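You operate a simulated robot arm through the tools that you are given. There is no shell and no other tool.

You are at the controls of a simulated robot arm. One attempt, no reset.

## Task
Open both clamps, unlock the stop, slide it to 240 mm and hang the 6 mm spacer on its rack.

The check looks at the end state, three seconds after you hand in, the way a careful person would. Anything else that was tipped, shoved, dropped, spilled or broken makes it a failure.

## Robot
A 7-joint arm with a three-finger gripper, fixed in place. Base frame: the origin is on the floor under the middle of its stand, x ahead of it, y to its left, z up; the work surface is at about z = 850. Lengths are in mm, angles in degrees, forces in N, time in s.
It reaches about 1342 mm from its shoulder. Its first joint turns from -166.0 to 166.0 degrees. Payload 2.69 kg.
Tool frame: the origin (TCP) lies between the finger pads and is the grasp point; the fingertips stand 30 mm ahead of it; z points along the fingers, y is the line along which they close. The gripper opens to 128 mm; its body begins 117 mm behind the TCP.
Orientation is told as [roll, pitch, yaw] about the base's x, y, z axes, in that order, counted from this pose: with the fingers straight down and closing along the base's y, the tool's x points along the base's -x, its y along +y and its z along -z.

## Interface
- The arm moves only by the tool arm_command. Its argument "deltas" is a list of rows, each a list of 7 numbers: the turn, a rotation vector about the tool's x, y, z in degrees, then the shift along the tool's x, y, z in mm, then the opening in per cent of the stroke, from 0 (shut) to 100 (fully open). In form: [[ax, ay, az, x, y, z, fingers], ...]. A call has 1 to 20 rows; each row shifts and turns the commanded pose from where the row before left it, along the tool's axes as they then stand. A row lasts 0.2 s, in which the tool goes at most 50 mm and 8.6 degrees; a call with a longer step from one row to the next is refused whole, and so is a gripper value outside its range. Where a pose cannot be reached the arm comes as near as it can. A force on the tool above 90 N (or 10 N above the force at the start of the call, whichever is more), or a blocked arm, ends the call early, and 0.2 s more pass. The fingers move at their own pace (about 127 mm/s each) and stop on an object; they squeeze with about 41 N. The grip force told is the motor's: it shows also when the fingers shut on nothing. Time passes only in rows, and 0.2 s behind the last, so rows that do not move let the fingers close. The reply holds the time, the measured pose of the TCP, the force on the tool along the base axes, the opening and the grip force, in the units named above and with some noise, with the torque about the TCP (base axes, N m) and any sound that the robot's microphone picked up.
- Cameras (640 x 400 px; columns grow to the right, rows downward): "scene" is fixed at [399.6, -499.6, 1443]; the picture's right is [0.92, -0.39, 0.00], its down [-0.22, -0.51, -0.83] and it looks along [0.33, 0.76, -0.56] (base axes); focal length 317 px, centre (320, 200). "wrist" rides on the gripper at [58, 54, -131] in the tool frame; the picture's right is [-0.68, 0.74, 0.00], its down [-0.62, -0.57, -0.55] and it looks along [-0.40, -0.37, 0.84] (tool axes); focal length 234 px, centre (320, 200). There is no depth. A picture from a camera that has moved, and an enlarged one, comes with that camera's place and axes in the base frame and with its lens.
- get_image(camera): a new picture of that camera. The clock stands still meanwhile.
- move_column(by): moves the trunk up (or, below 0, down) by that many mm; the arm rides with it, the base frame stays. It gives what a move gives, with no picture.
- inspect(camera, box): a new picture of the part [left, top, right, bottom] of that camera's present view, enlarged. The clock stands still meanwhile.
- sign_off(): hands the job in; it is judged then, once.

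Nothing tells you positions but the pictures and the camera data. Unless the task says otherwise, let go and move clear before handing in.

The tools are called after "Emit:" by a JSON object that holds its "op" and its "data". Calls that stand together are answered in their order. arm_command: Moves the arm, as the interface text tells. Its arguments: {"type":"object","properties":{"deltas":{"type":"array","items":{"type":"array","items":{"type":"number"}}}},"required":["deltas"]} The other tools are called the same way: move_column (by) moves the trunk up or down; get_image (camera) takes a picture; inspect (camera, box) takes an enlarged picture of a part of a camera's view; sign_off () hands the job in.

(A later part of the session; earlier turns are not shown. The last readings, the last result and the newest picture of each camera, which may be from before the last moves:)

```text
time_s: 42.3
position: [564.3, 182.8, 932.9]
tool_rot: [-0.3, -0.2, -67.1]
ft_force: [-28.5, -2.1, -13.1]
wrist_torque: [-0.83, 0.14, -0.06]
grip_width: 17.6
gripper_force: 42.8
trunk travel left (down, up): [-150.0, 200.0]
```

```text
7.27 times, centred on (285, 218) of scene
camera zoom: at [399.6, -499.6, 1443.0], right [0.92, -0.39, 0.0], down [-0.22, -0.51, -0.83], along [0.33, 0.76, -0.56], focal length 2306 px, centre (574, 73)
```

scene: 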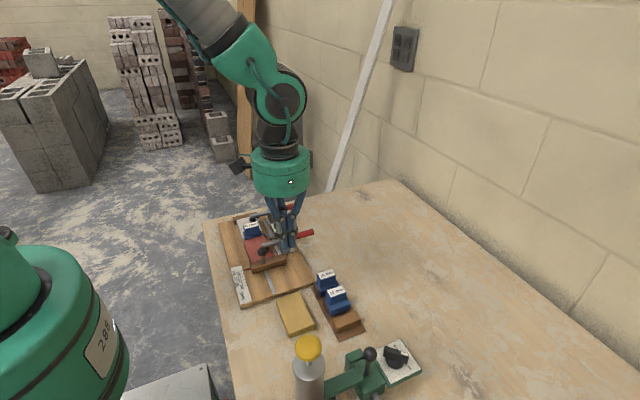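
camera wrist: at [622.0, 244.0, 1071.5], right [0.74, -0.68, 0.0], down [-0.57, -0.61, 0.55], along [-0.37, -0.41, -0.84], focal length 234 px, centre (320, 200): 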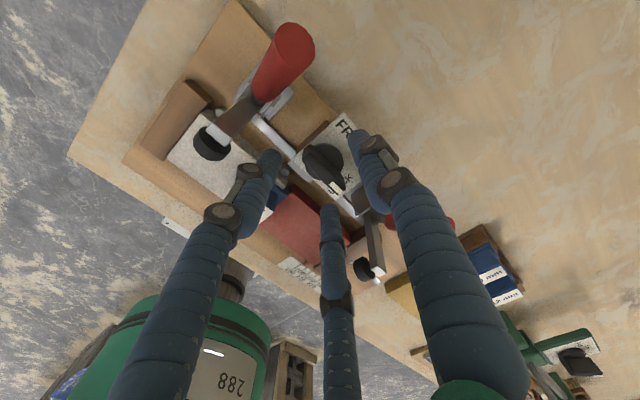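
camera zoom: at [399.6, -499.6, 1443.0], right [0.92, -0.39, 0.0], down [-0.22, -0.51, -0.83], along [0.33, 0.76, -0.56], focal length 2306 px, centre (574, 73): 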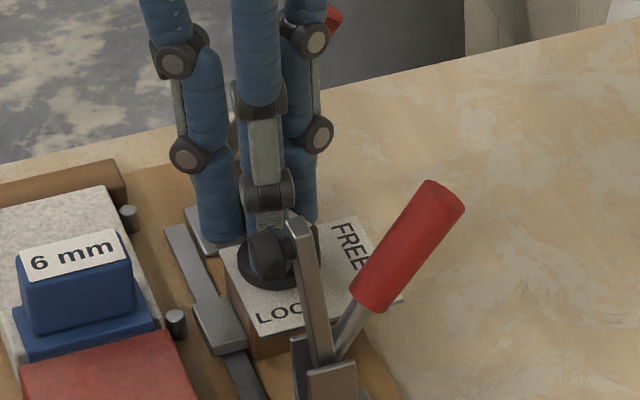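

Emit:
{"op": "arm_command", "data": {"deltas": [[0, 0, -8, 0, -1.4, 0, 0], [0, 0, -8, -0.6, 0, 0, 0], [0, 0, -8, -0.6, 0, 0, 0], [0, 0, -8, -0.6, 0, 0, 0]]}}

Emit:
{"op": "inspect", "data": {"camera": "scene", "box": [250, 190, 320, 245]}}

Emit:
{"op": "get_image", "data": {"camera": "wrist"}}

```text
time_s: 43.3
position: [565.6, 180.6, 932.9]
tool_rot: [-0.2, -0.1, -35.1]
ft_force: [-36.8, -12.9, -14.0]
wrist_torque: [-0.54, 0.27, -0.02]
grip_width: 17.7
gripper_force: 43.5
trunk travel left (down, up): [-150.0, 200.0]
```

```text
7.27 times, centred on (285, 218) of scene
camera zoom: at [399.6, -499.6, 1443.0], right [0.92, -0.39, 0.0], down [-0.22, -0.51, -0.83], along [0.33, 0.76, -0.56], focal length 2306 px, centre (574, 73)
```

zoom: 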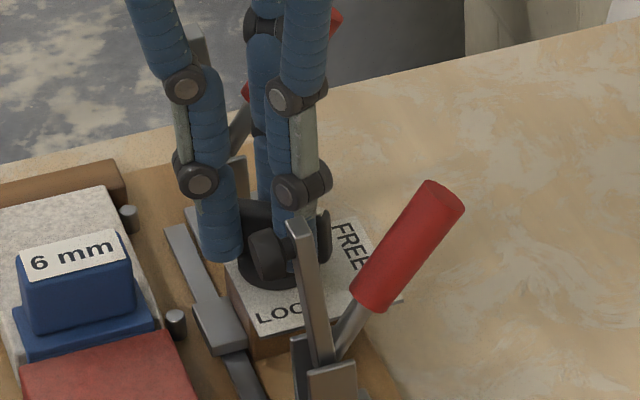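

```text
taken
camera wrist: at [548.9, 258.6, 1062.9], right [0.98, 0.22, 0.0], down [0.18, -0.81, 0.55], along [0.12, -0.54, -0.83], focal length 234 px, centre (320, 200)
```

wrist: 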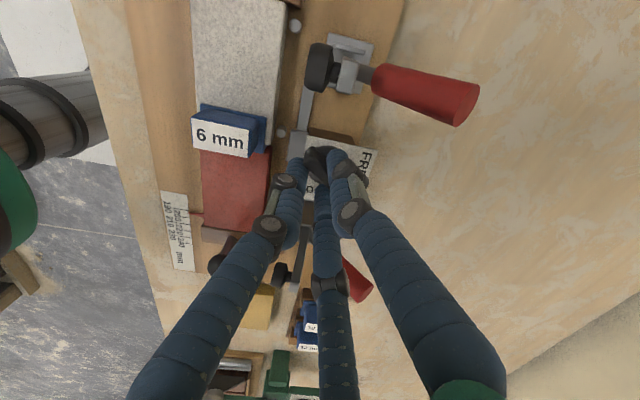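

Emit:
{"op": "arm_command", "data": {"deltas": [[0, 0, 0, 1.5, -2.2, 0, 0], [0, 0, -8.3, -0.6, 0, 0, 0], [0, 0, -8.3, -0.6, 0, 0, 0], [0, 0, -8.3, -0.6, 0, 0, 0]]}}

Emit:
{"op": "arm_command", "data": {"deltas": [[0, 0, -6, -0.5, -0.5, 0, 0], [0, 0, -4, -0.3, 0, 0, 0]]}}

Emit:
{"op": "get_image", "data": {"camera": "wrist"}}

Emit:
{"op": "inspect", "data": {"camera": "wrist", "box": [250, 100, 400, 220]}}

```text
time_s: 44.3
position: [566.1, 177.7, 932.3]
tool_rot: [0.0, -0.1, -10.1]
ft_force: [-15.6, -22.4, -32.9]
wrist_torque: [-0.7, -0.51, -0.02]
grip_width: 17.7
gripper_force: 43.5
trunk travel left (down, up): [-150.0, 200.0]
```

```text
time_s: 44.9
position: [568.5, 178.5, 931.9]
tool_rot: [-0.1, 0.1, -0.1]
ft_force: [-15.2, -29.4, -30.8]
wrist_torque: [-0.64, 0.08, -0.01]
grip_width: 17.6
gripper_force: 43.4
trunk travel left (down, up): [-150.0, 200.0]
```

```text
taken
camera wrist: at [509.6, 232.4, 1063.3], right [0.68, 0.73, 0.0], down [0.62, -0.57, 0.55], along [0.4, -0.37, -0.84], focal length 234 px, centre (320, 200)
```

wrist: 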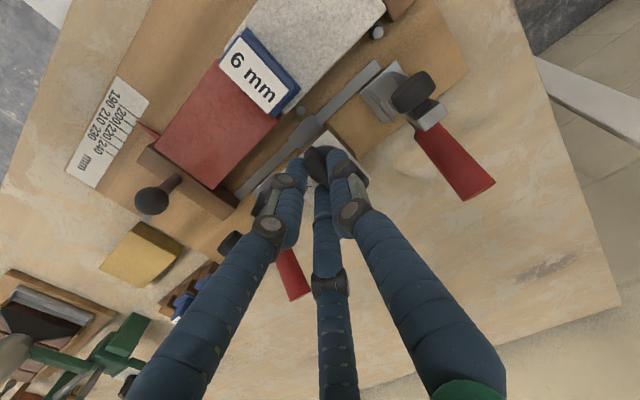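

```text
3.33 times, centred on (325, 160) of wrist
camera zoom: at [509.6, 232.4, 1063.3], right [0.68, 0.73, 0.0], down [0.62, -0.57, 0.55], along [0.4, -0.37, -0.84], focal length 781 px, centre (303, 333)
```

zoom: 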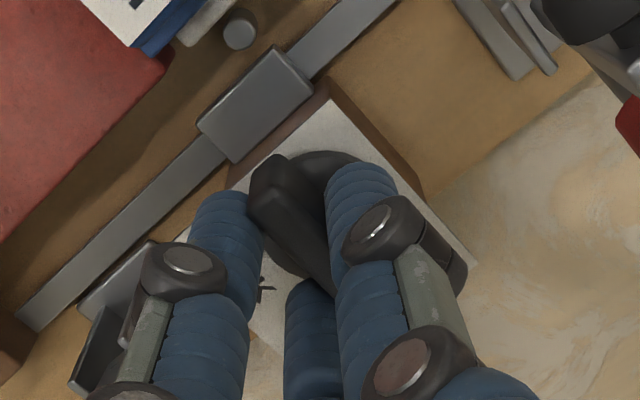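

Emit:
{"op": "arm_command", "data": {"deltas": [[0, 0, -3, -0.2, -1.2, 1, 0], [0, 0, -2, -0.2, 0, 0, 0]]}}

```text
time_s: 45.5
position: [568.3, 177.3, 933.0]
tool_rot: [-0.1, 0.0, 4.8]
ft_force: [-17.5, -21.6, -18.6]
wrist_torque: [-0.42, 0.92, -1.64]
grip_width: 18.4
gripper_force: 44.3
trunk travel left (down, up): [-150.0, 200.0]
```

The knob has met its end stop at FREE: the torque rose to 1.6 N·m. I'll ease back a little, release it and rise straight up.

Emit:
{"op": "arm_command", "data": {"deltas": [[0, 0, 4, 0.3, 0, 0, 0], [0, 0, 0, 0, 0, 0, 20], [0, 0, 0, 0, 0, 0, 45], [0, 0, 0, 0, 0, 0, 45]]}}

Emit:
{"op": "arm_command", "data": {"deltas": [[0, 0, 0, 0, 0, -20, 45], [0, 0, 0, 0, 0, -30, 45], [0, 0, 0, 0, 0, -40, 45]]}}

Emit:
{"op": "get_image", "data": {"camera": "wrist"}}

Emit:
{"op": "inspect", "data": {"camera": "scene", "box": [220, 170, 340, 270]}}

```text
time_s: 46.5
position: [569.4, 178.0, 933.1]
tool_rot: [-0.1, -0.2, 0.8]
ft_force: [0.5, 0.2, -1.0]
wrist_torque: [0.04, 0.01, 0.03]
grip_width: 57.3
gripper_force: 0.1
trunk travel left (down, up): [-150.0, 200.0]
```

```text
time_s: 47.3
position: [569.0, 178.2, 1023.2]
tool_rot: [-0.1, 0.0, 0.8]
ft_force: [-1.3, 0.3, -0.2]
wrist_torque: [0.03, 0.02, -0.02]
grip_width: 57.7
gripper_force: 0.1
trunk travel left (down, up): [-150.0, 200.0]
```

```text
taken
camera wrist: at [508.9, 232.7, 1154.0], right [0.67, 0.75, 0.0], down [0.62, -0.56, 0.55], along [0.41, -0.37, -0.84], focal length 234 px, centre (320, 200)
```

wrist: 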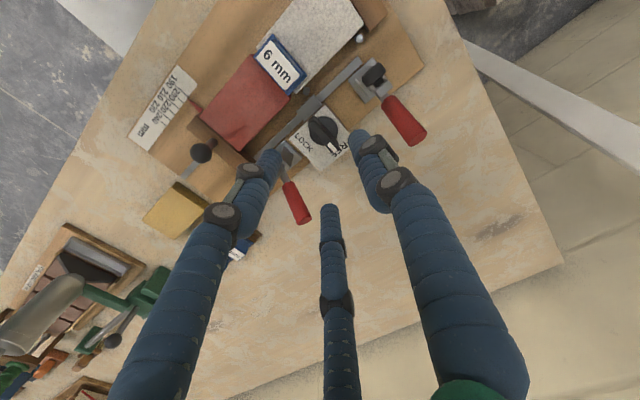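

```text
4.00 times, centred on (280, 220) of scene
camera zoom: at [399.6, -499.6, 1443.0], right [0.92, -0.39, 0.0], down [-0.22, -0.51, -0.83], along [0.33, 0.76, -0.56], focal length 1269 px, centre (480, 120)
```

zoom: 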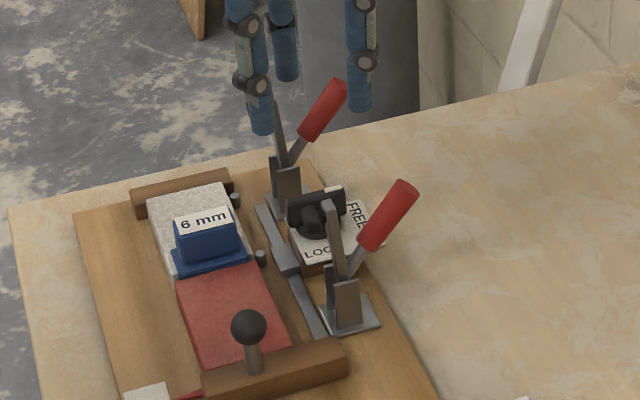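

The knob now points to FREE. Next I'll move over the stop's ball at about (495, 74, 916), staying high until past the upright clamp bars.

Emit:
{"op": "arm_command", "data": {"deltas": [[0, 0, 0.8, 24.5, -34.9, 0, 45], [0, 0, 0, 24.5, -34.9, 0, 45], [0, 0, 0, 24.5, -34.9, 0, 45], [0, 0, 0, 0, 0, 20, 45], [0, 0, 0, 0, 0, 20, 45]]}}

Emit:
{"op": "get_image", "data": {"camera": "wrist"}}

Emit:
{"op": "inspect", "data": {"camera": "wrist", "box": [270, 110, 370, 210]}}

Emit:
{"op": "inspect", "data": {"camera": "scene", "box": [220, 190, 320, 290]}}

```text
time_s: 48.5
position: [494.4, 73.2, 983.3]
tool_rot: [-0.1, 0.0, -0.1]
ft_force: [0.8, 0.1, -0.6]
wrist_torque: [0.03, 0.02, 0.03]
grip_width: 57.5
gripper_force: 0.0
trunk travel left (down, up): [-150.0, 200.0]
```

```text
taken
camera wrist: at [436.5, 127.3, 1113.7], right [0.68, 0.74, 0.0], down [0.62, -0.56, 0.55], along [0.4, -0.37, -0.83], focal length 234 px, centre (320, 200)
```

wrist: 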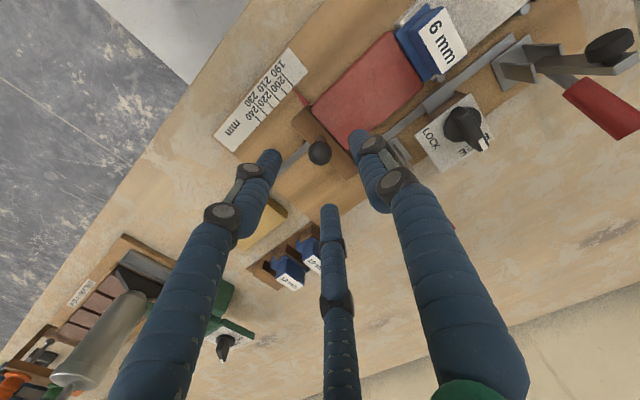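

```text
4.00 times, centred on (320, 160) of wrist
camera zoom: at [436.5, 127.3, 1113.7], right [0.68, 0.74, 0.0], down [0.62, -0.56, 0.55], along [0.4, -0.37, -0.83], focal length 937 px, centre (320, 360)
```

zoom: 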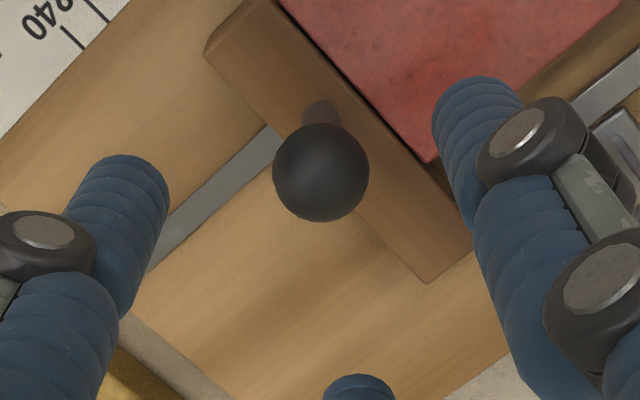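

```text
4.00 times, centred on (270, 240) of scene
camera zoom: at [399.6, -499.6, 1443.0], right [0.92, -0.39, 0.0], down [-0.22, -0.51, -0.83], along [0.33, 0.76, -0.56], focal length 1269 px, centre (520, 40)
```

zoom: 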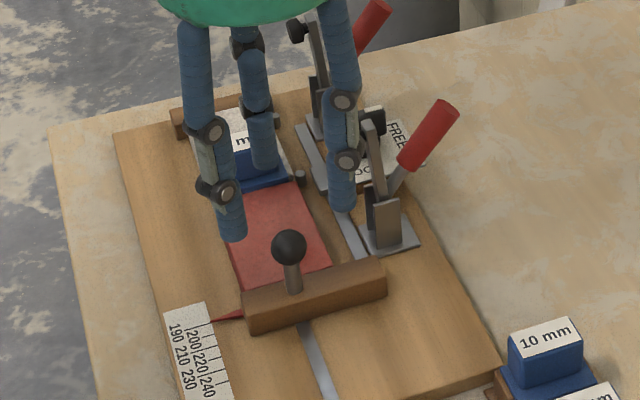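

The ball is centred under the gripper at (495.1, 73.8). I'll lower onto it and close.

Emit:
{"op": "arm_command", "data": {"deltas": [[0, 0, 0, -0.7, 0.6, 20, 45], [0, 0, 0, 0, 0, 20, 45], [0, 0, 0, 0, 0, 15, 45], [0, 0, 0, 0, 0, 9, 45]]}}

Emit:
{"op": "inspect", "data": {"camera": "scene", "box": [220, 190, 320, 290]}}

Emit:
{"op": "arm_command", "data": {"deltas": [[0, 0, 0, 0, 0, 0, 30], [0, 0, 0, 0, 0, 0, 20], [0, 0, 0, 0, 0, 0, 10], [0, 0, 0, 0, 0, 0, 0], [0, 0, 0, 0, 0, 0, 0]]}}

Emit:
{"op": "inspect", "data": {"camera": "scene", "box": [220, 190, 320, 290]}}

```text
time_s: 49.5
position: [494.8, 74.7, 918.5]
tool_rot: [-0.1, 0.0, 0.0]
ft_force: [0.4, -0.6, 0.2]
wrist_torque: [-0.02, 0.01, -0.03]
grip_width: 57.6
gripper_force: 0.0
trunk travel left (down, up): [-150.0, 200.0]
```

```text
4.00 times, centred on (270, 240) of scene
camera zoom: at [399.6, -499.6, 1443.0], right [0.92, -0.39, 0.0], down [-0.22, -0.51, -0.83], along [0.33, 0.76, -0.56], focal length 1269 px, centre (520, 40)
```

zoom: 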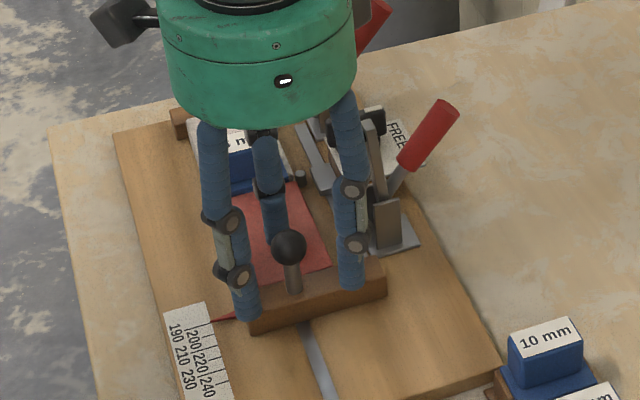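

```text
time_s: 50.7
position: [494.8, 73.1, 918.5]
tool_rot: [-0.2, -0.1, -0.1]
ft_force: [-4.7, -3.1, -4.1]
wrist_torque: [-0.01, 0.01, -0.02]
grip_width: 20.0
gripper_force: 44.5
trunk travel left (down, up): [-150.0, 200.0]
```

```text
4.00 times, centred on (270, 240) of scene
camera zoom: at [399.6, -499.6, 1443.0], right [0.92, -0.39, 0.0], down [-0.22, -0.51, -0.83], along [0.33, 0.76, -0.56], focal length 1269 px, centre (520, 40)
```

zoom: 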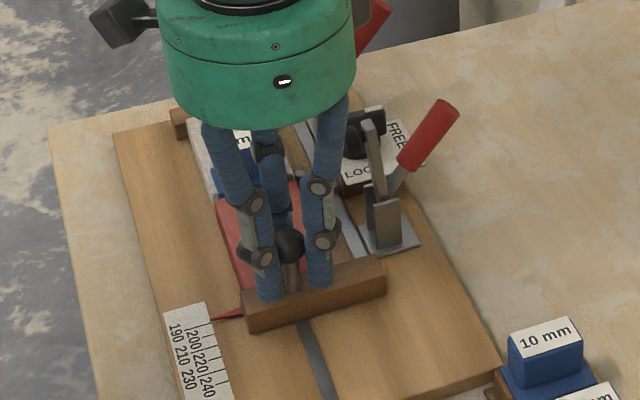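

The ball is gripped. I'll slide it gently toward −y while watching the force.

Emit:
{"op": "arm_command", "data": {"deltas": [[0, 0, 0, 0, -3, 0, 0], [0, 0, 0, 0, -3, 0, 0]]}}

Emit:
{"op": "arm_command", "data": {"deltas": [[0, 0, 0, 0, -5, 0, 0], [0, 0, 0, 0, -5, 0, 0], [0, 0, 0, 0, -5, 0, 0]]}}

Emit:
{"op": "inspect", "data": {"camera": "scene", "box": [220, 190, 320, 290]}}

```text
time_s: 51.3
position: [494.0, 68.4, 919.7]
tool_rot: [-0.2, 0.0, 0.1]
ft_force: [-6.0, 1.1, 0.4]
wrist_torque: [0.05, 0.06, 0.01]
grip_width: 19.7
gripper_force: 44.9
trunk travel left (down, up): [-150.0, 200.0]
```

```text
time_s: 52.1
position: [494.0, 51.6, 918.6]
tool_rot: [-0.1, -0.1, 0.0]
ft_force: [-4.3, 0.6, -1.5]
wrist_torque: [0.06, -0.04, -0.03]
grip_width: 19.8
gripper_force: 44.7
trunk travel left (down, up): [-150.0, 200.0]
```

```text
4.00 times, centred on (270, 240) of scene
camera zoom: at [399.6, -499.6, 1443.0], right [0.92, -0.39, 0.0], down [-0.22, -0.51, -0.83], along [0.33, 0.76, -0.56], focal length 1269 px, centre (520, 40)
```

zoom: 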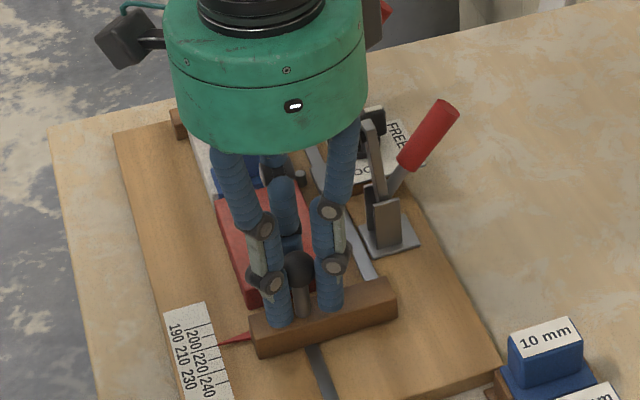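

The stop slides freely and the red block has stayed put. I'll continue most of the way and then read the scale.

Emit:
{"op": "arm_command", "data": {"deltas": [[0, 0, 0, 0, -5, 0, 0], [0, 0, 0, 0, -5, 0, 0], [0, 0, 0, 0, -5, 0, 0], [0, 0, 0, 0, -5, 0, 0], [0, 0, 0, 0, -5, 0, 0], [0, 0, 0, 0, -1, 0, 0]]}}

Emit:
{"op": "inspect", "data": {"camera": "scene", "box": [225, 250, 285, 305]}}

Emit:
{"op": "get_image", "data": {"camera": "wrist"}}

```text
time_s: 53.5
position: [494.9, 26.2, 919.4]
tool_rot: [-0.1, 0.0, 0.0]
ft_force: [-3.6, -0.3, -6.7]
wrist_torque: [-0.02, -0.17, -0.02]
grip_width: 19.5
gripper_force: 44.7
trunk travel left (down, up): [-150.0, 200.0]
```

```text
7.27 times, centred on (255, 278) of scene
camera zoom: at [399.6, -499.6, 1443.0], right [0.92, -0.39, 0.0], down [-0.22, -0.51, -0.83], along [0.33, 0.76, -0.56], focal length 2306 px, centre (793, -364)
```

zoom: 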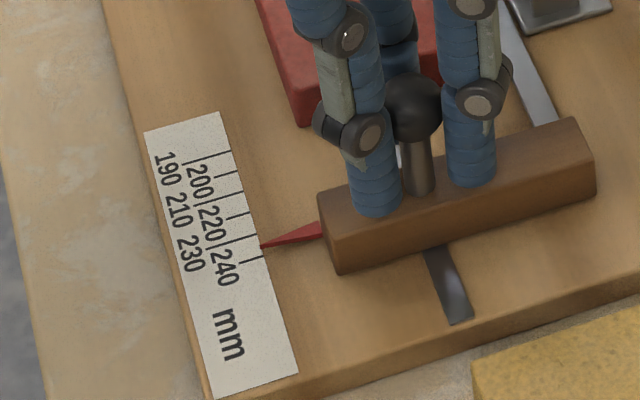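

```text
taken
camera wrist: at [437.0, 80.4, 1049.2], right [0.68, 0.74, 0.0], down [0.62, -0.56, 0.55], along [0.4, -0.37, -0.84], focal length 234 px, centre (320, 200)
```

wrist: 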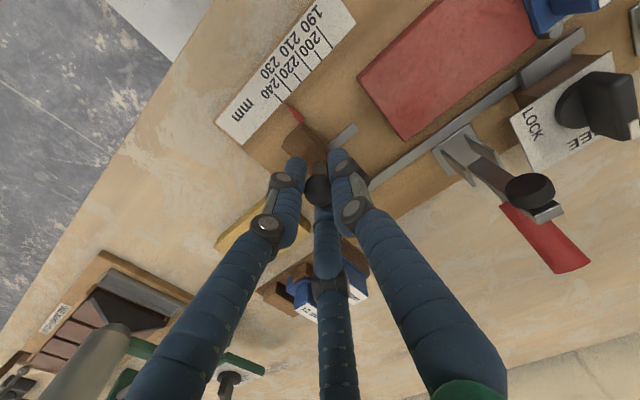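

Emit:
{"op": "inspect", "data": {"camera": "scene", "box": [242, 260, 270, 284]}}

Emit:
{"op": "inspect", "data": {"camera": "wrist", "box": [255, 40, 335, 140]}}

```text
16.00 times, centred on (256, 272) of scene
camera zoom: at [399.6, -499.6, 1443.0], right [0.92, -0.39, 0.0], down [-0.22, -0.51, -0.83], along [0.33, 0.76, -0.56], focal length 5074 px, centre (1344, -952)
```

zoom: 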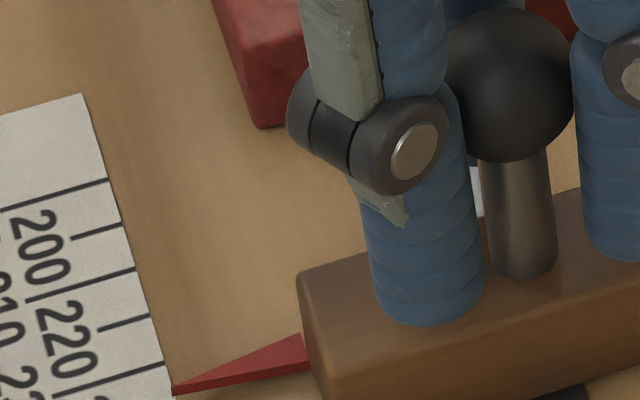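

```text
4.00 times, centred on (295, 90) of wrist
camera zoom: at [437.0, 80.4, 1049.2], right [0.68, 0.74, 0.0], down [0.62, -0.56, 0.55], along [0.4, -0.37, -0.84], focal length 937 px, centre (420, 640)
```

zoom: 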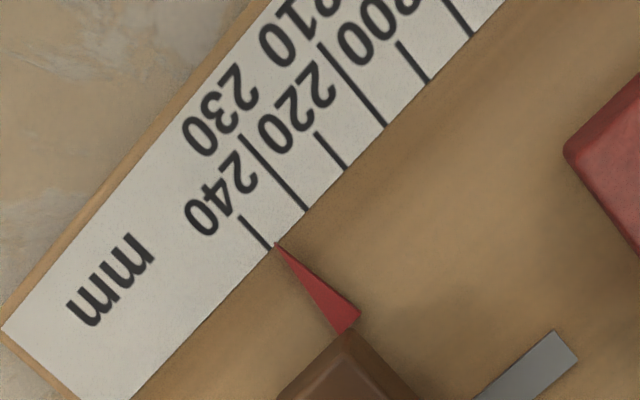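

Allowing for parallax in both views, the pointer reads about 237.8 mm, so I'll move another 2.2 mm.

Emit:
{"op": "arm_command", "data": {"deltas": [[0, 0, 0, 0, -1.2, 0, 0], [0, 0, 0, 0, -1.0, 0, 0], [0, 0, 0, 0, 0, 0, 0]]}}

Emit:
{"op": "inspect", "data": {"camera": "scene", "box": [242, 260, 270, 284]}}

Emit:
{"op": "inspect", "data": {"camera": "wrist", "box": [255, 50, 335, 130]}}

```text
time_s: 54.3
position: [495.2, 23.0, 918.8]
tool_rot: [-0.1, 0.1, -0.1]
ft_force: [-1.8, -0.7, -15.4]
wrist_torque: [-0.03, -0.1, -0.03]
grip_width: 19.9
gripper_force: 44.0
trunk travel left (down, up): [-150.0, 200.0]
```

```text
16.00 times, centred on (256, 272) of scene
camera zoom: at [399.6, -499.6, 1443.0], right [0.92, -0.39, 0.0], down [-0.22, -0.51, -0.83], along [0.33, 0.76, -0.56], focal length 5074 px, centre (1344, -952)
```

zoom: 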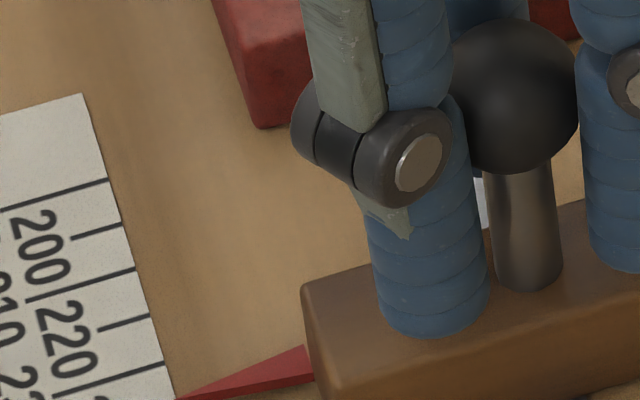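

```text
5.00 times, centred on (295, 90) of wrist
camera zoom: at [437.0, 78.0, 1049.3], right [0.68, 0.74, 0.0], down [0.62, -0.56, 0.55], along [0.4, -0.37, -0.84], focal length 1171 px, centre (445, 750)
```

zoom: 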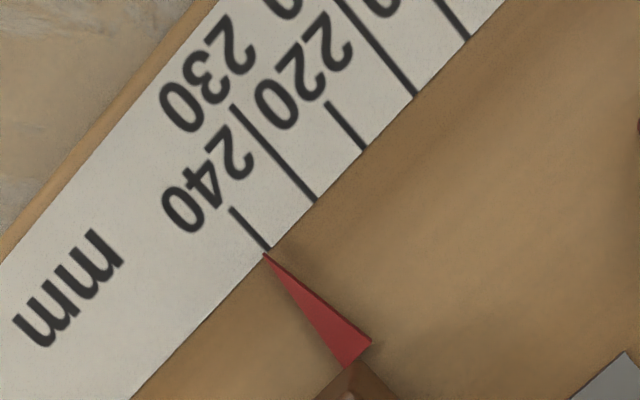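

Emit:
{"op": "inspect", "data": {"camera": "scene", "box": [240, 266, 264, 286]}}

Emit:
{"op": "inspect", "data": {"camera": "wrist", "box": [280, 80, 320, 110]}}

```text
16.00 times, centred on (252, 276) of scene
camera zoom: at [399.6, -499.6, 1443.0], right [0.92, -0.39, 0.0], down [-0.22, -0.51, -0.83], along [0.33, 0.76, -0.56], focal length 5074 px, centre (1408, -1016)
```

zoom: 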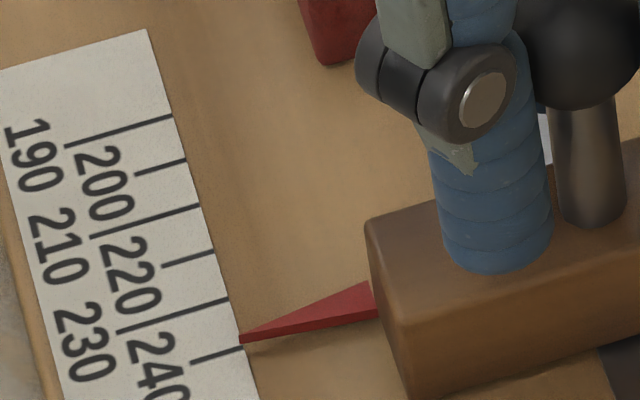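

```text
13.33 times, centred on (300, 95) of wrist
camera zoom: at [437.0, 78.0, 1049.3], right [0.68, 0.74, 0.0], down [0.62, -0.56, 0.55], along [0.4, -0.37, -0.84], focal length 3122 px, centre (587, 1600)
```

zoom: 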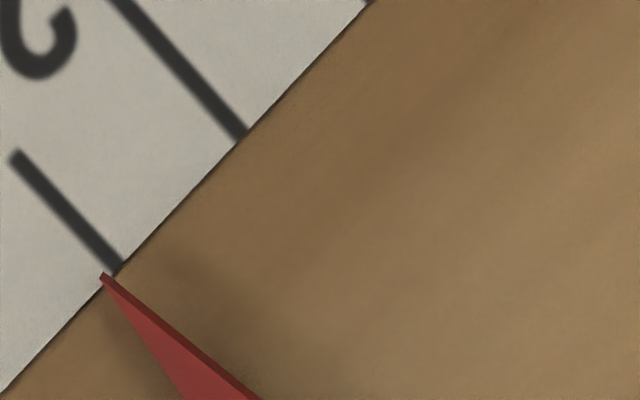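

Combining the two views, the pointer reads about 240.5 mm. I'll nudge it back half a millimetre, then let go and rise.

Emit:
{"op": "arm_command", "data": {"deltas": [[0, 0, 0, 0, 0.5, 0, 0], [0, 0, 0, 0, 0, 0, 0], [0, 0, 0, 0, 0, 0, 20], [0, 0, 0, 0, 0, 0, 45], [0, 0, 0, 0, 0, 0, 45], [0, 0, 0, 0, 0, -15, 45], [0, 0, 0, 0, 0, -30, 45], [0, 0, 0, 0, 0, -40, 45], [0, 0, 0, 0, 0, -40, 100]]}}

Emit:
{"op": "inspect", "data": {"camera": "scene", "box": [240, 266, 264, 286]}}

Emit:
{"op": "get_image", "data": {"camera": "wrist"}}

Emit:
{"op": "get_image", "data": {"camera": "scene"}}

```text
time_s: 56.3
position: [496.2, 24.7, 1043.0]
tool_rot: [-0.1, 0.0, 0.0]
ft_force: [0.6, -0.2, 0.1]
wrist_torque: [-0.03, 0.0, 0.02]
grip_width: 128.1
gripper_force: 0.0
trunk travel left (down, up): [-150.0, 200.0]
```

```text
16.00 times, centred on (252, 276) of scene
camera zoom: at [399.6, -499.6, 1443.0], right [0.92, -0.39, 0.0], down [-0.22, -0.51, -0.83], along [0.33, 0.76, -0.56], focal length 5074 px, centre (1408, -1016)
```

zoom: 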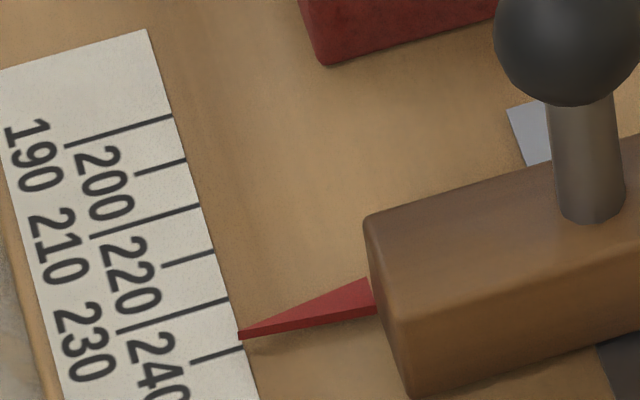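

```text
taken
camera wrist: at [437.3, 78.5, 1173.6], right [0.68, 0.74, 0.0], down [0.62, -0.56, 0.55], along [0.4, -0.37, -0.84], focal length 234 px, centre (320, 200)
```

wrist: 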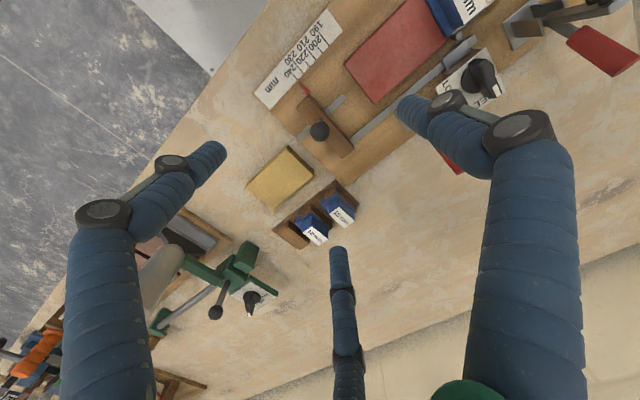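

```text
taken
```

scene: 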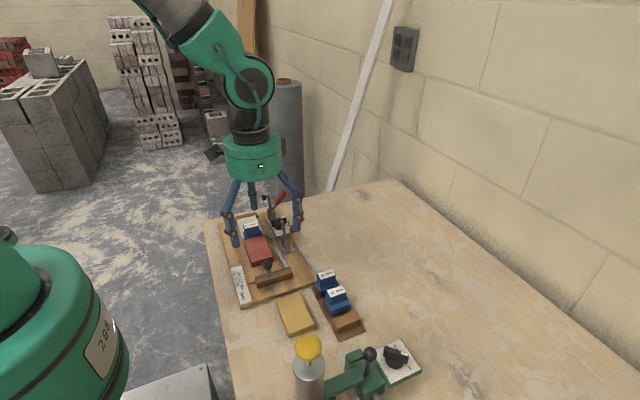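

The stop has been released near 240. I'll tilt to the straight-down view to confirm the reading and to re-measure the spacer.

Emit:
{"op": "arm_command", "data": {"deltas": [[-5.6, 6.11, 0, 0, 0, 0, 100], [-5.6, 6.11, 0, 0, 0, 0, 100], [-5.6, 6.11, 0, 0, 0, 0, 100], [-5.6, 6.11, 0, 0, 0, 0, 100]]}}

Emit:
{"op": "inspect", "data": {"camera": "wrist", "box": [250, 110, 330, 190]}}

Emit:
{"op": "inspect", "data": {"camera": "wrist", "box": [220, 60, 440, 230]}}

```text
time_s: 57.3
position: [495.9, 24.4, 1043.8]
tool_rot: [23.8, 23.7, 5.0]
ft_force: [-0.6, 0.3, 0.2]
wrist_torque: [-0.01, -0.01, 0.02]
grip_width: 128.0
gripper_force: 0.1
trunk travel left (down, up): [-150.0, 200.0]
```

```text
5.00 times, centred on (290, 150) of wrist
camera zoom: at [499.2, 21.5, 1196.3], right [0.68, 0.74, 0.0], down [0.74, -0.68, 0.0], along [0.0, 0.0, -1.0], focal length 1171 px, centre (470, 450)
```

zoom: 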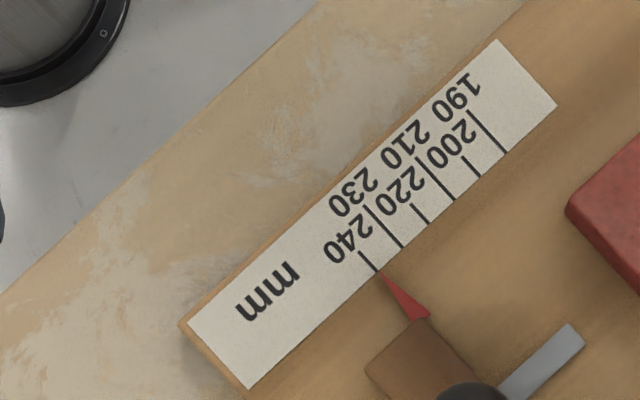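

```text
2.35 times, centred on (330, 145) of wrist
camera zoom: at [499.2, 21.5, 1196.3], right [0.68, 0.74, 0.0], down [0.74, -0.68, 0.0], along [0.0, 0.0, -1.0], focal length 551 px, centre (296, 329)
```

zoom: 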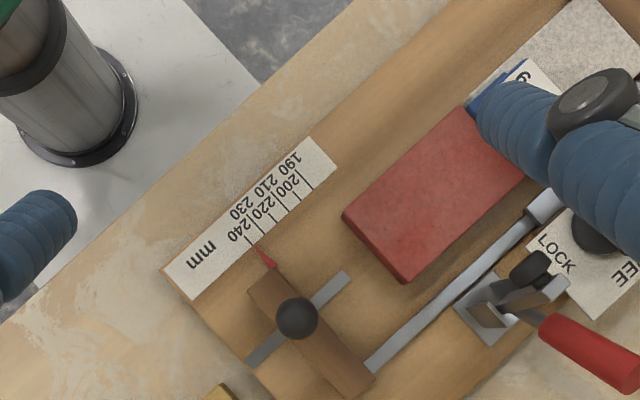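

Emit:
{"op": "inspect", "data": {"camera": "wrist", "box": [260, 132, 288, 154]}}

Emit:
{"op": "arm_command", "data": {"deltas": [[0, 0, 0, 4, 36, 15, 100], [0, 0, 0, 4, 36, 15, 100], [0, 0, 0, 4, 36, 15, 100], [0, 0, 0, 4, 36, 15, 100]]}}

Emit:
{"op": "get_image", "data": {"camera": "wrist"}}

```text
16.00 times, centred on (274, 143) of wrist
camera zoom: at [499.2, 21.5, 1196.3], right [0.68, 0.74, 0.0], down [0.74, -0.68, 0.0], along [0.0, 0.0, -1.0], focal length 3747 px, centre (1056, 1112)
```

zoom: 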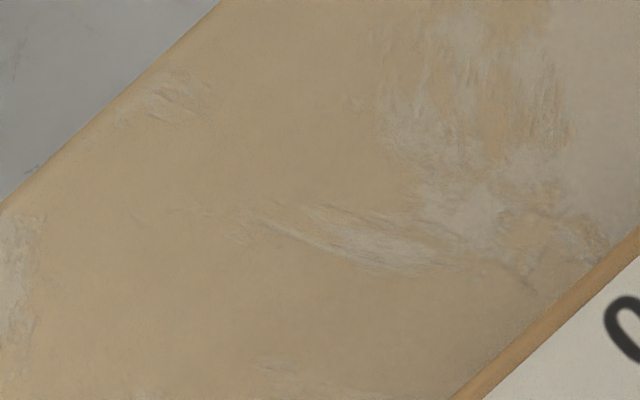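

```text
time_s: 58.3
position: [465.5, 178.5, 1053.8]
tool_rot: [23.8, 23.8, 5.1]
ft_force: [0.3, 0.7, -0.7]
wrist_torque: [0.03, 0.03, 0.0]
grip_width: 128.1
gripper_force: 0.2
trunk travel left (down, up): [-150.0, 200.0]
```

```text
taken
camera wrist: at [469.7, 176.4, 1206.6], right [0.68, 0.74, 0.0], down [0.74, -0.68, 0.0], along [0.0, 0.0, -1.0], focal length 234 px, centre (320, 200)
```

wrist: 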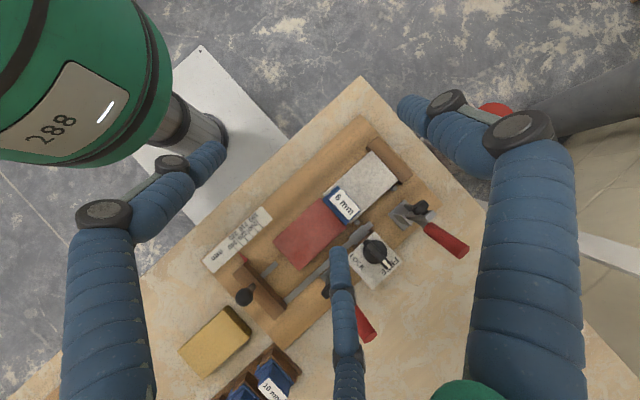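

The straight-down view puts the pointer at 239.8 mm, so the stop is set. Now I'll measure the spacer from above.

Emit:
{"op": "inspect", "data": {"camera": "wrist", "box": [300, 165, 390, 245]}}

Emit:
{"op": "inspect", "data": {"camera": "scene", "box": [232, 205, 282, 262]}}

```text
5.00 times, centred on (345, 205) of wrist
camera zoom: at [469.7, 176.4, 1206.6], right [0.68, 0.74, 0.0], down [0.74, -0.68, 0.0], along [0.0, 0.0, -1.0], focal length 1171 px, centre (195, 175)
```

zoom: 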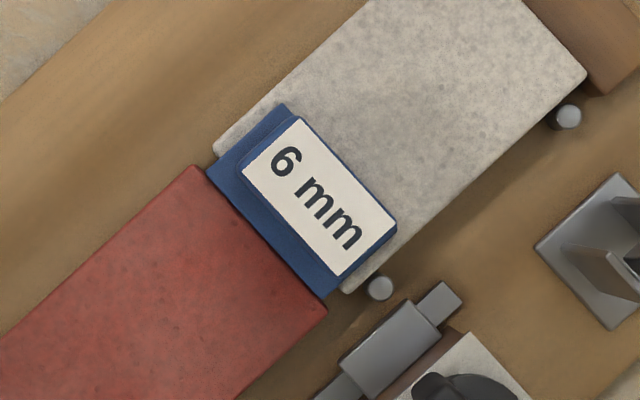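

```text
7.02 times, centred on (257, 234) of scene
camera zoom: at [399.6, -499.6, 1443.0], right [0.92, -0.39, 0.0], down [-0.22, -0.51, -0.83], along [0.33, 0.76, -0.56], focal length 2226 px, centre (762, -35)
```

zoom: 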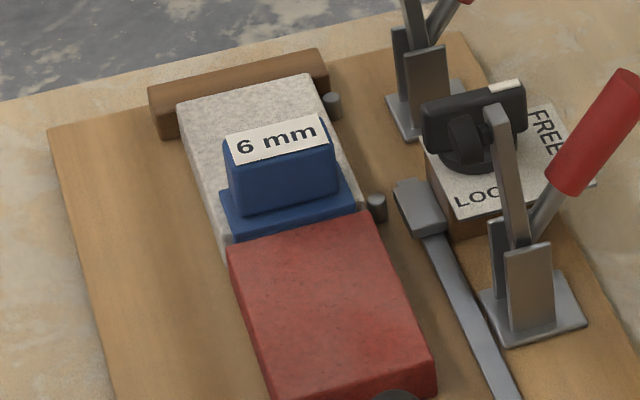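

From matching views, the spacer grip's top is about z 905 and its centre is about (495, 194.5). I'll level the tool and yaw +60°, so that one finger closes from −y and two from +y. That leaves room beside the neighbouring spacer on the rack. Then I'll hover above the spacer.

Emit:
{"op": "arm_command", "data": {"deltas": [[5.6, -6.11, 0, 0, 0, 0, 50], [5.6, -6.11, 0, 0, 0, 0, 50], [5.6, -6.11, 0, 0, 0, 0, 50], [5.6, -6.11, 0, 0, 0, 0, 50], [0, 0, 0, -15, 11, 0, 50], [0, 0, 0, -15, 11, 0, 50], [0, 0, -8.57, 0, 0, 0, 50], [0, 0, -8.57, 0, 0, 0, 50], [0, 0, -8.57, 0, 0, 0, 50], [0, 0, -8.57, 0, 0, 0, 50], [0, 0, -8.57, 0, 0, 0, 50], [0, 0, -8.57, 0, 0, 0, 50], [0, 0, -8.57, 0, 0, 0, 50], [0, 0, 0, 0, 0, 35, 50], [0, 0, 0, 0, 0, 35, 50]]}}

Emit:
{"op": "get_image", "data": {"camera": "wrist"}}

Emit:
{"op": "inspect", "data": {"camera": "wrist", "box": [250, 90, 390, 210]}}

Emit:
{"op": "inspect", "data": {"camera": "scene", "box": [220, 160, 320, 260]}}

```text
time_s: 61.5
position: [499.7, 200.3, 982.3]
tool_rot: [-0.2, 0.2, 60.2]
ft_force: [0.1, 0.7, -0.2]
wrist_torque: [-0.02, 0.0, 0.01]
grip_width: 64.1
gripper_force: 0.1
trunk travel left (down, up): [-150.0, 200.0]
```

```text
taken
camera wrist: at [423.9, 177.8, 1112.5], right [-0.3, 0.95, 0.0], down [0.8, 0.25, 0.55], along [0.52, 0.16, -0.84], focal length 234 px, centre (320, 200)
```

wrist: 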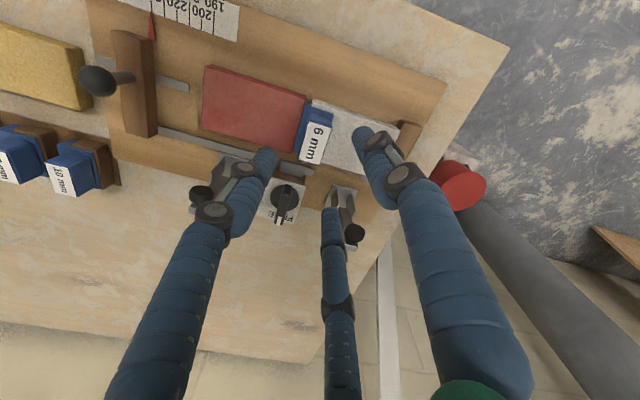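

```text
3.33 times, centred on (320, 150) of wrist
camera zoom: at [423.9, 177.8, 1112.5], right [-0.3, 0.95, 0.0], down [0.8, 0.25, 0.55], along [0.52, 0.16, -0.84], focal length 781 px, centre (320, 367)
```

zoom: 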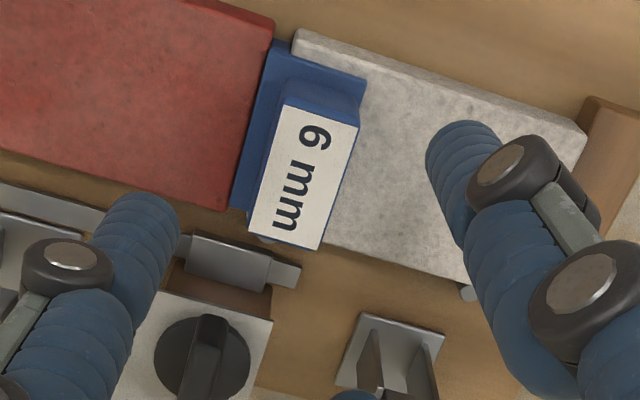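

```text
4.00 times, centred on (270, 210) of scene
camera zoom: at [399.6, -499.6, 1443.0], right [0.92, -0.39, 0.0], down [-0.22, -0.51, -0.83], along [0.33, 0.76, -0.56], focal length 1269 px, centre (520, 160)
```

zoom: 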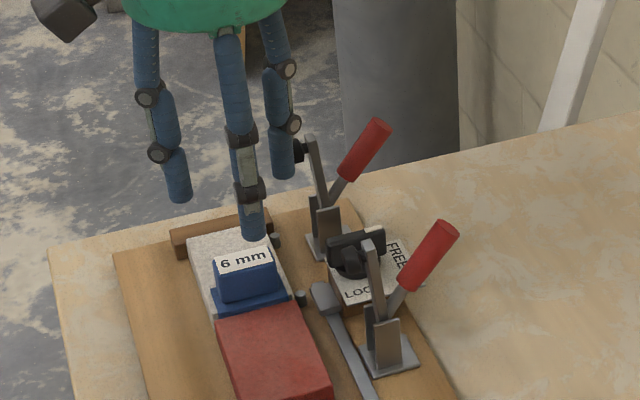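

I place the spacer grip at about (495, 195.3). I'll come down over it, keeping the fingertips above its flange, and check before closing.

Emit:
{"op": "arm_command", "data": {"deltas": [[0, 0, 0, 0.6, 5.1, 15, 45], [0, 0, 0, 0, 0, 20, 45], [0, 0, 0, 0, 0, 15, 45]]}}

Emit:
{"op": "get_image", "data": {"camera": "wrist"}}

Emit:
{"op": "inspect", "data": {"camera": "scene", "box": [230, 190, 290, 250]}}

```text
time_s: 62.3
position: [493.8, 202.4, 932.6]
tool_rot: [-0.1, 0.1, 60.0]
ft_force: [0.5, 0.4, -0.5]
wrist_torque: [-0.01, 0.03, -0.01]
grip_width: 57.7
gripper_force: 0.1
trunk travel left (down, up): [-150.0, 200.0]
```

```text
taken
camera wrist: at [418.6, 179.9, 1063.0], right [-0.3, 0.95, 0.0], down [0.8, 0.25, 0.55], along [0.52, 0.16, -0.84], focal length 234 px, centre (320, 200)
```

wrist: 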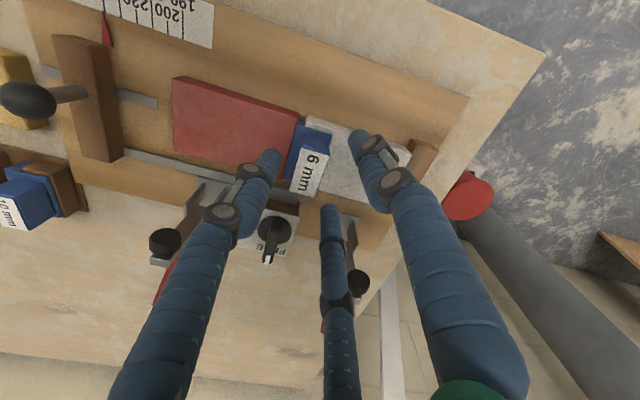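

```text
6.67 times, centred on (260, 220) of scene
camera zoom: at [399.6, -499.6, 1443.0], right [0.92, -0.39, 0.0], down [-0.22, -0.51, -0.83], along [0.33, 0.76, -0.56], focal length 2114 px, centre (720, 67)
```

zoom: 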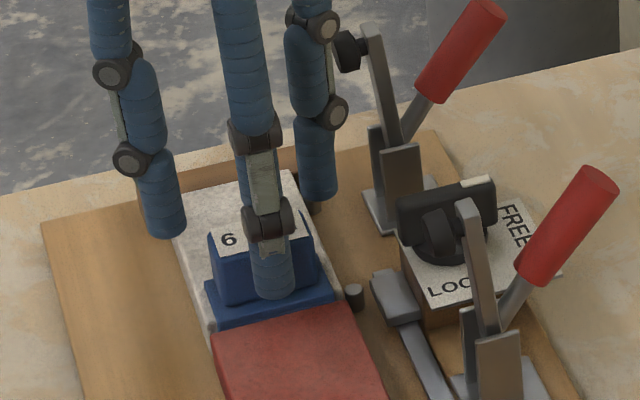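

Emit:
{"op": "arm_command", "data": {"deltas": [[0, 0, 0, 0, 0, 5, 45], [0, 0, 0, 0, 0, 5, 45]]}}

Emit:
{"op": "inspect", "data": {"camera": "scene", "box": [230, 190, 290, 250]}}

Emit:
{"op": "inspect", "data": {"camera": "wrist", "box": [240, 100, 400, 230]}}

```text
time_s: 62.9
position: [492.3, 202.4, 922.4]
tool_rot: [-0.1, 0.2, 60.1]
ft_force: [-0.4, 0.3, 0.6]
wrist_torque: [0.0, 0.03, -0.02]
grip_width: 57.6
gripper_force: 0.2
trunk travel left (down, up): [-150.0, 200.0]
```

```text
6.67 times, centred on (260, 220) of scene
camera zoom: at [399.6, -499.6, 1443.0], right [0.92, -0.39, 0.0], down [-0.22, -0.51, -0.83], along [0.33, 0.76, -0.56], focal length 2114 px, centre (720, 67)
```

zoom: 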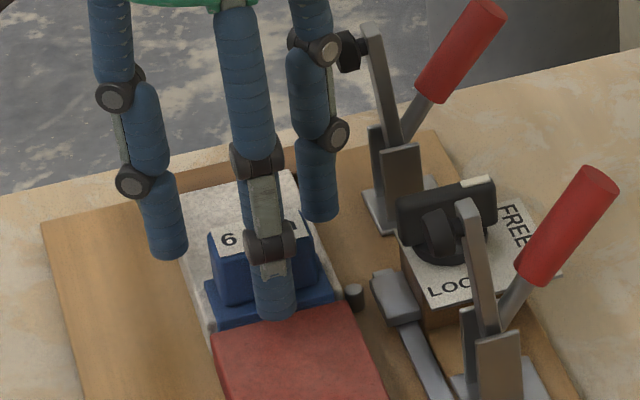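

```text
3.08 times, centred on (320, 165) of wrist
camera zoom: at [418.0, 179.3, 1052.6], right [-0.3, 0.95, 0.0], down [0.8, 0.25, 0.55], along [0.52, 0.16, -0.84], focal length 720 px, centre (320, 308)
```

zoom: 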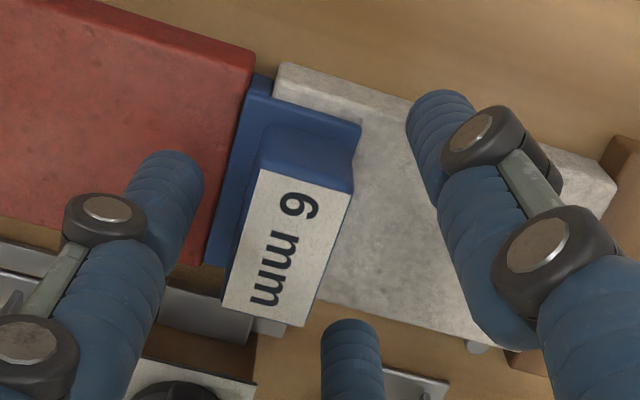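

Emit:
{"op": "arm_command", "data": {"deltas": [[0, 0, 0, -1.25, -2.2, 0, 40], [0, 0, 0, 0, 0, 0, 32], [0, 0, 0, 0, 0, 0, 28]]}}

Emit:
{"op": "inspect", "data": {"camera": "wrist", "box": [240, 100, 400, 230]}}

```text
time_s: 63.7
position: [496.6, 202.9, 922.6]
tool_rot: [-0.1, 0.1, 59.9]
ft_force: [0.2, -2.3, 0.1]
wrist_torque: [-0.04, 0.01, 0.0]
grip_width: 37.2
gripper_force: 1.3
trunk travel left (down, up): [-150.0, 200.0]
```

```text
3.08 times, centred on (320, 165) of wrist
camera zoom: at [420.9, 179.0, 1053.4], right [-0.3, 0.95, 0.0], down [0.8, 0.25, 0.55], along [0.52, 0.16, -0.84], focal length 720 px, centre (320, 308)
```

zoom: 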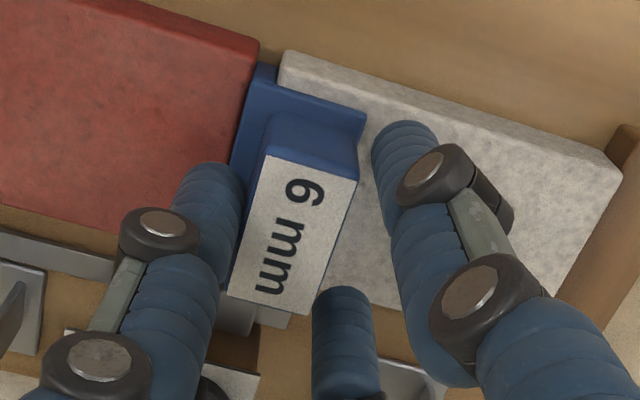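

Emit:
{"op": "arm_command", "data": {"deltas": [[0, 0, 0, 1.3, -0.75, 0, 28], [0, 0, 0, 0, 0, 0, 24], [0, 0, 0, 0, 0, 0, 22]]}}

Emit:
{"op": "arm_command", "data": {"deltas": [[0, 0, 0, 0, 0, 0, 10], [0, 0, 0, 0, 0, 0, 0]]}}

Emit:
{"op": "inspect", "data": {"camera": "wrist", "box": [240, 100, 400, 230]}}

Emit:
{"op": "inspect", "data": {"camera": "scene", "box": [230, 190, 290, 250]}}

```text
time_s: 64.5
position: [496.9, 198.8, 923.5]
tool_rot: [-0.1, 0.2, 60.0]
ft_force: [7.7, -24.0, 1.6]
wrist_torque: [-1.06, -0.3, -0.46]
grip_width: 30.6
gripper_force: 41.4
trunk travel left (down, up): [-150.0, 200.0]
```

```text
time_s: 65.1
position: [496.5, 199.8, 923.3]
tool_rot: [0.0, 0.1, 59.9]
ft_force: [7.7, -29.5, 2.8]
wrist_torque: [-1.32, -0.36, -0.58]
grip_width: 30.5
gripper_force: 40.6
trunk travel left (down, up): [-150.0, 200.0]
```

```text
3.08 times, centred on (320, 165) of wrist
camera zoom: at [420.8, 176.2, 1053.8], right [-0.3, 0.95, 0.0], down [0.8, 0.25, 0.55], along [0.52, 0.16, -0.84], focal length 720 px, centre (320, 308)
```

zoom: 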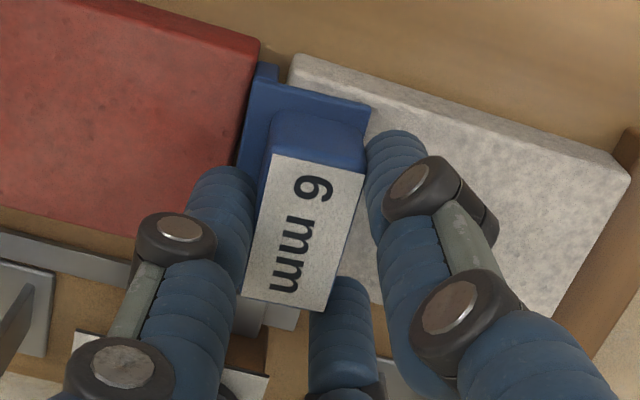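

```text
6.67 times, centred on (260, 220) of scene
camera zoom: at [399.6, -499.6, 1443.0], right [0.92, -0.39, 0.0], down [-0.22, -0.51, -0.83], along [0.33, 0.76, -0.56], focal length 2114 px, centre (720, 67)
```

zoom: 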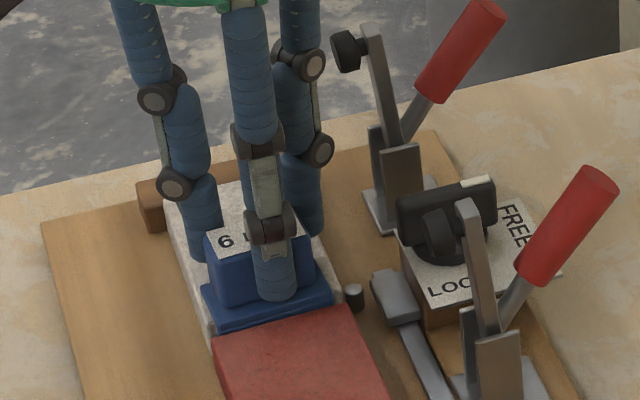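

Emit:
{"op": "arm_command", "data": {"deltas": [[0, 0, 0, 1.0, -0.6, 0, 0], [0, 0, 0, 0.8, -0.4, 0, 0], [0, 0, 0, 0, 0, 0, 0]]}}

Emit:
{"op": "inspect", "data": {"camera": "scene", "box": [238, 210, 278, 245]}}

Emit:
{"op": "inspect", "data": {"camera": "wrist", "box": [280, 100, 350, 170]}}

```text
time_s: 65.9
position: [497.4, 198.1, 922.6]
tool_rot: [0.0, 0.1, 60.0]
ft_force: [8.3, -19.4, 0.7]
wrist_torque: [-0.83, -0.28, -0.32]
grip_width: 30.4
gripper_force: 41.3
trunk travel left (down, up): [-150.0, 200.0]
```

```text
11.43 times, centred on (258, 228) of scene
camera zoom: at [399.6, -499.6, 1443.0], right [0.92, -0.39, 0.0], down [-0.22, -0.51, -0.83], along [0.33, 0.76, -0.56], focal length 3624 px, centre (1029, -114)
```

zoom: 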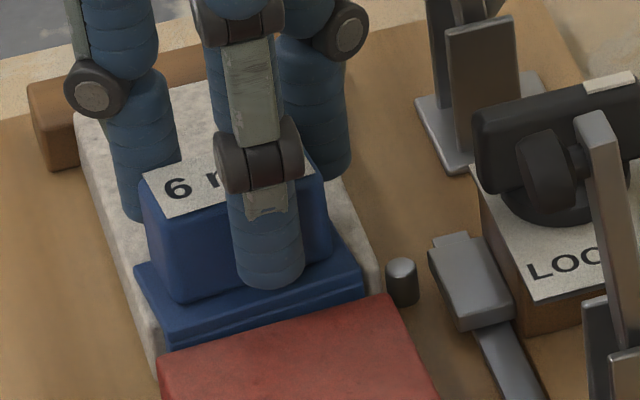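

```text
5.71 times, centred on (315, 135) of wrist
camera zoom: at [420.9, 175.2, 1053.9], right [-0.3, 0.95, 0.0], down [0.8, 0.25, 0.55], along [0.52, 0.16, -0.84], focal length 1338 px, centre (349, 571)
```

zoom: 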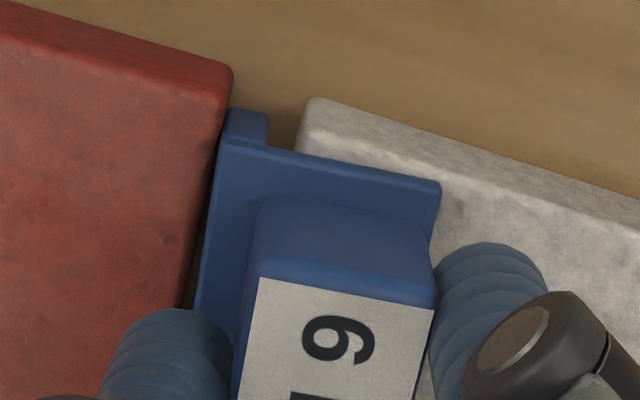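

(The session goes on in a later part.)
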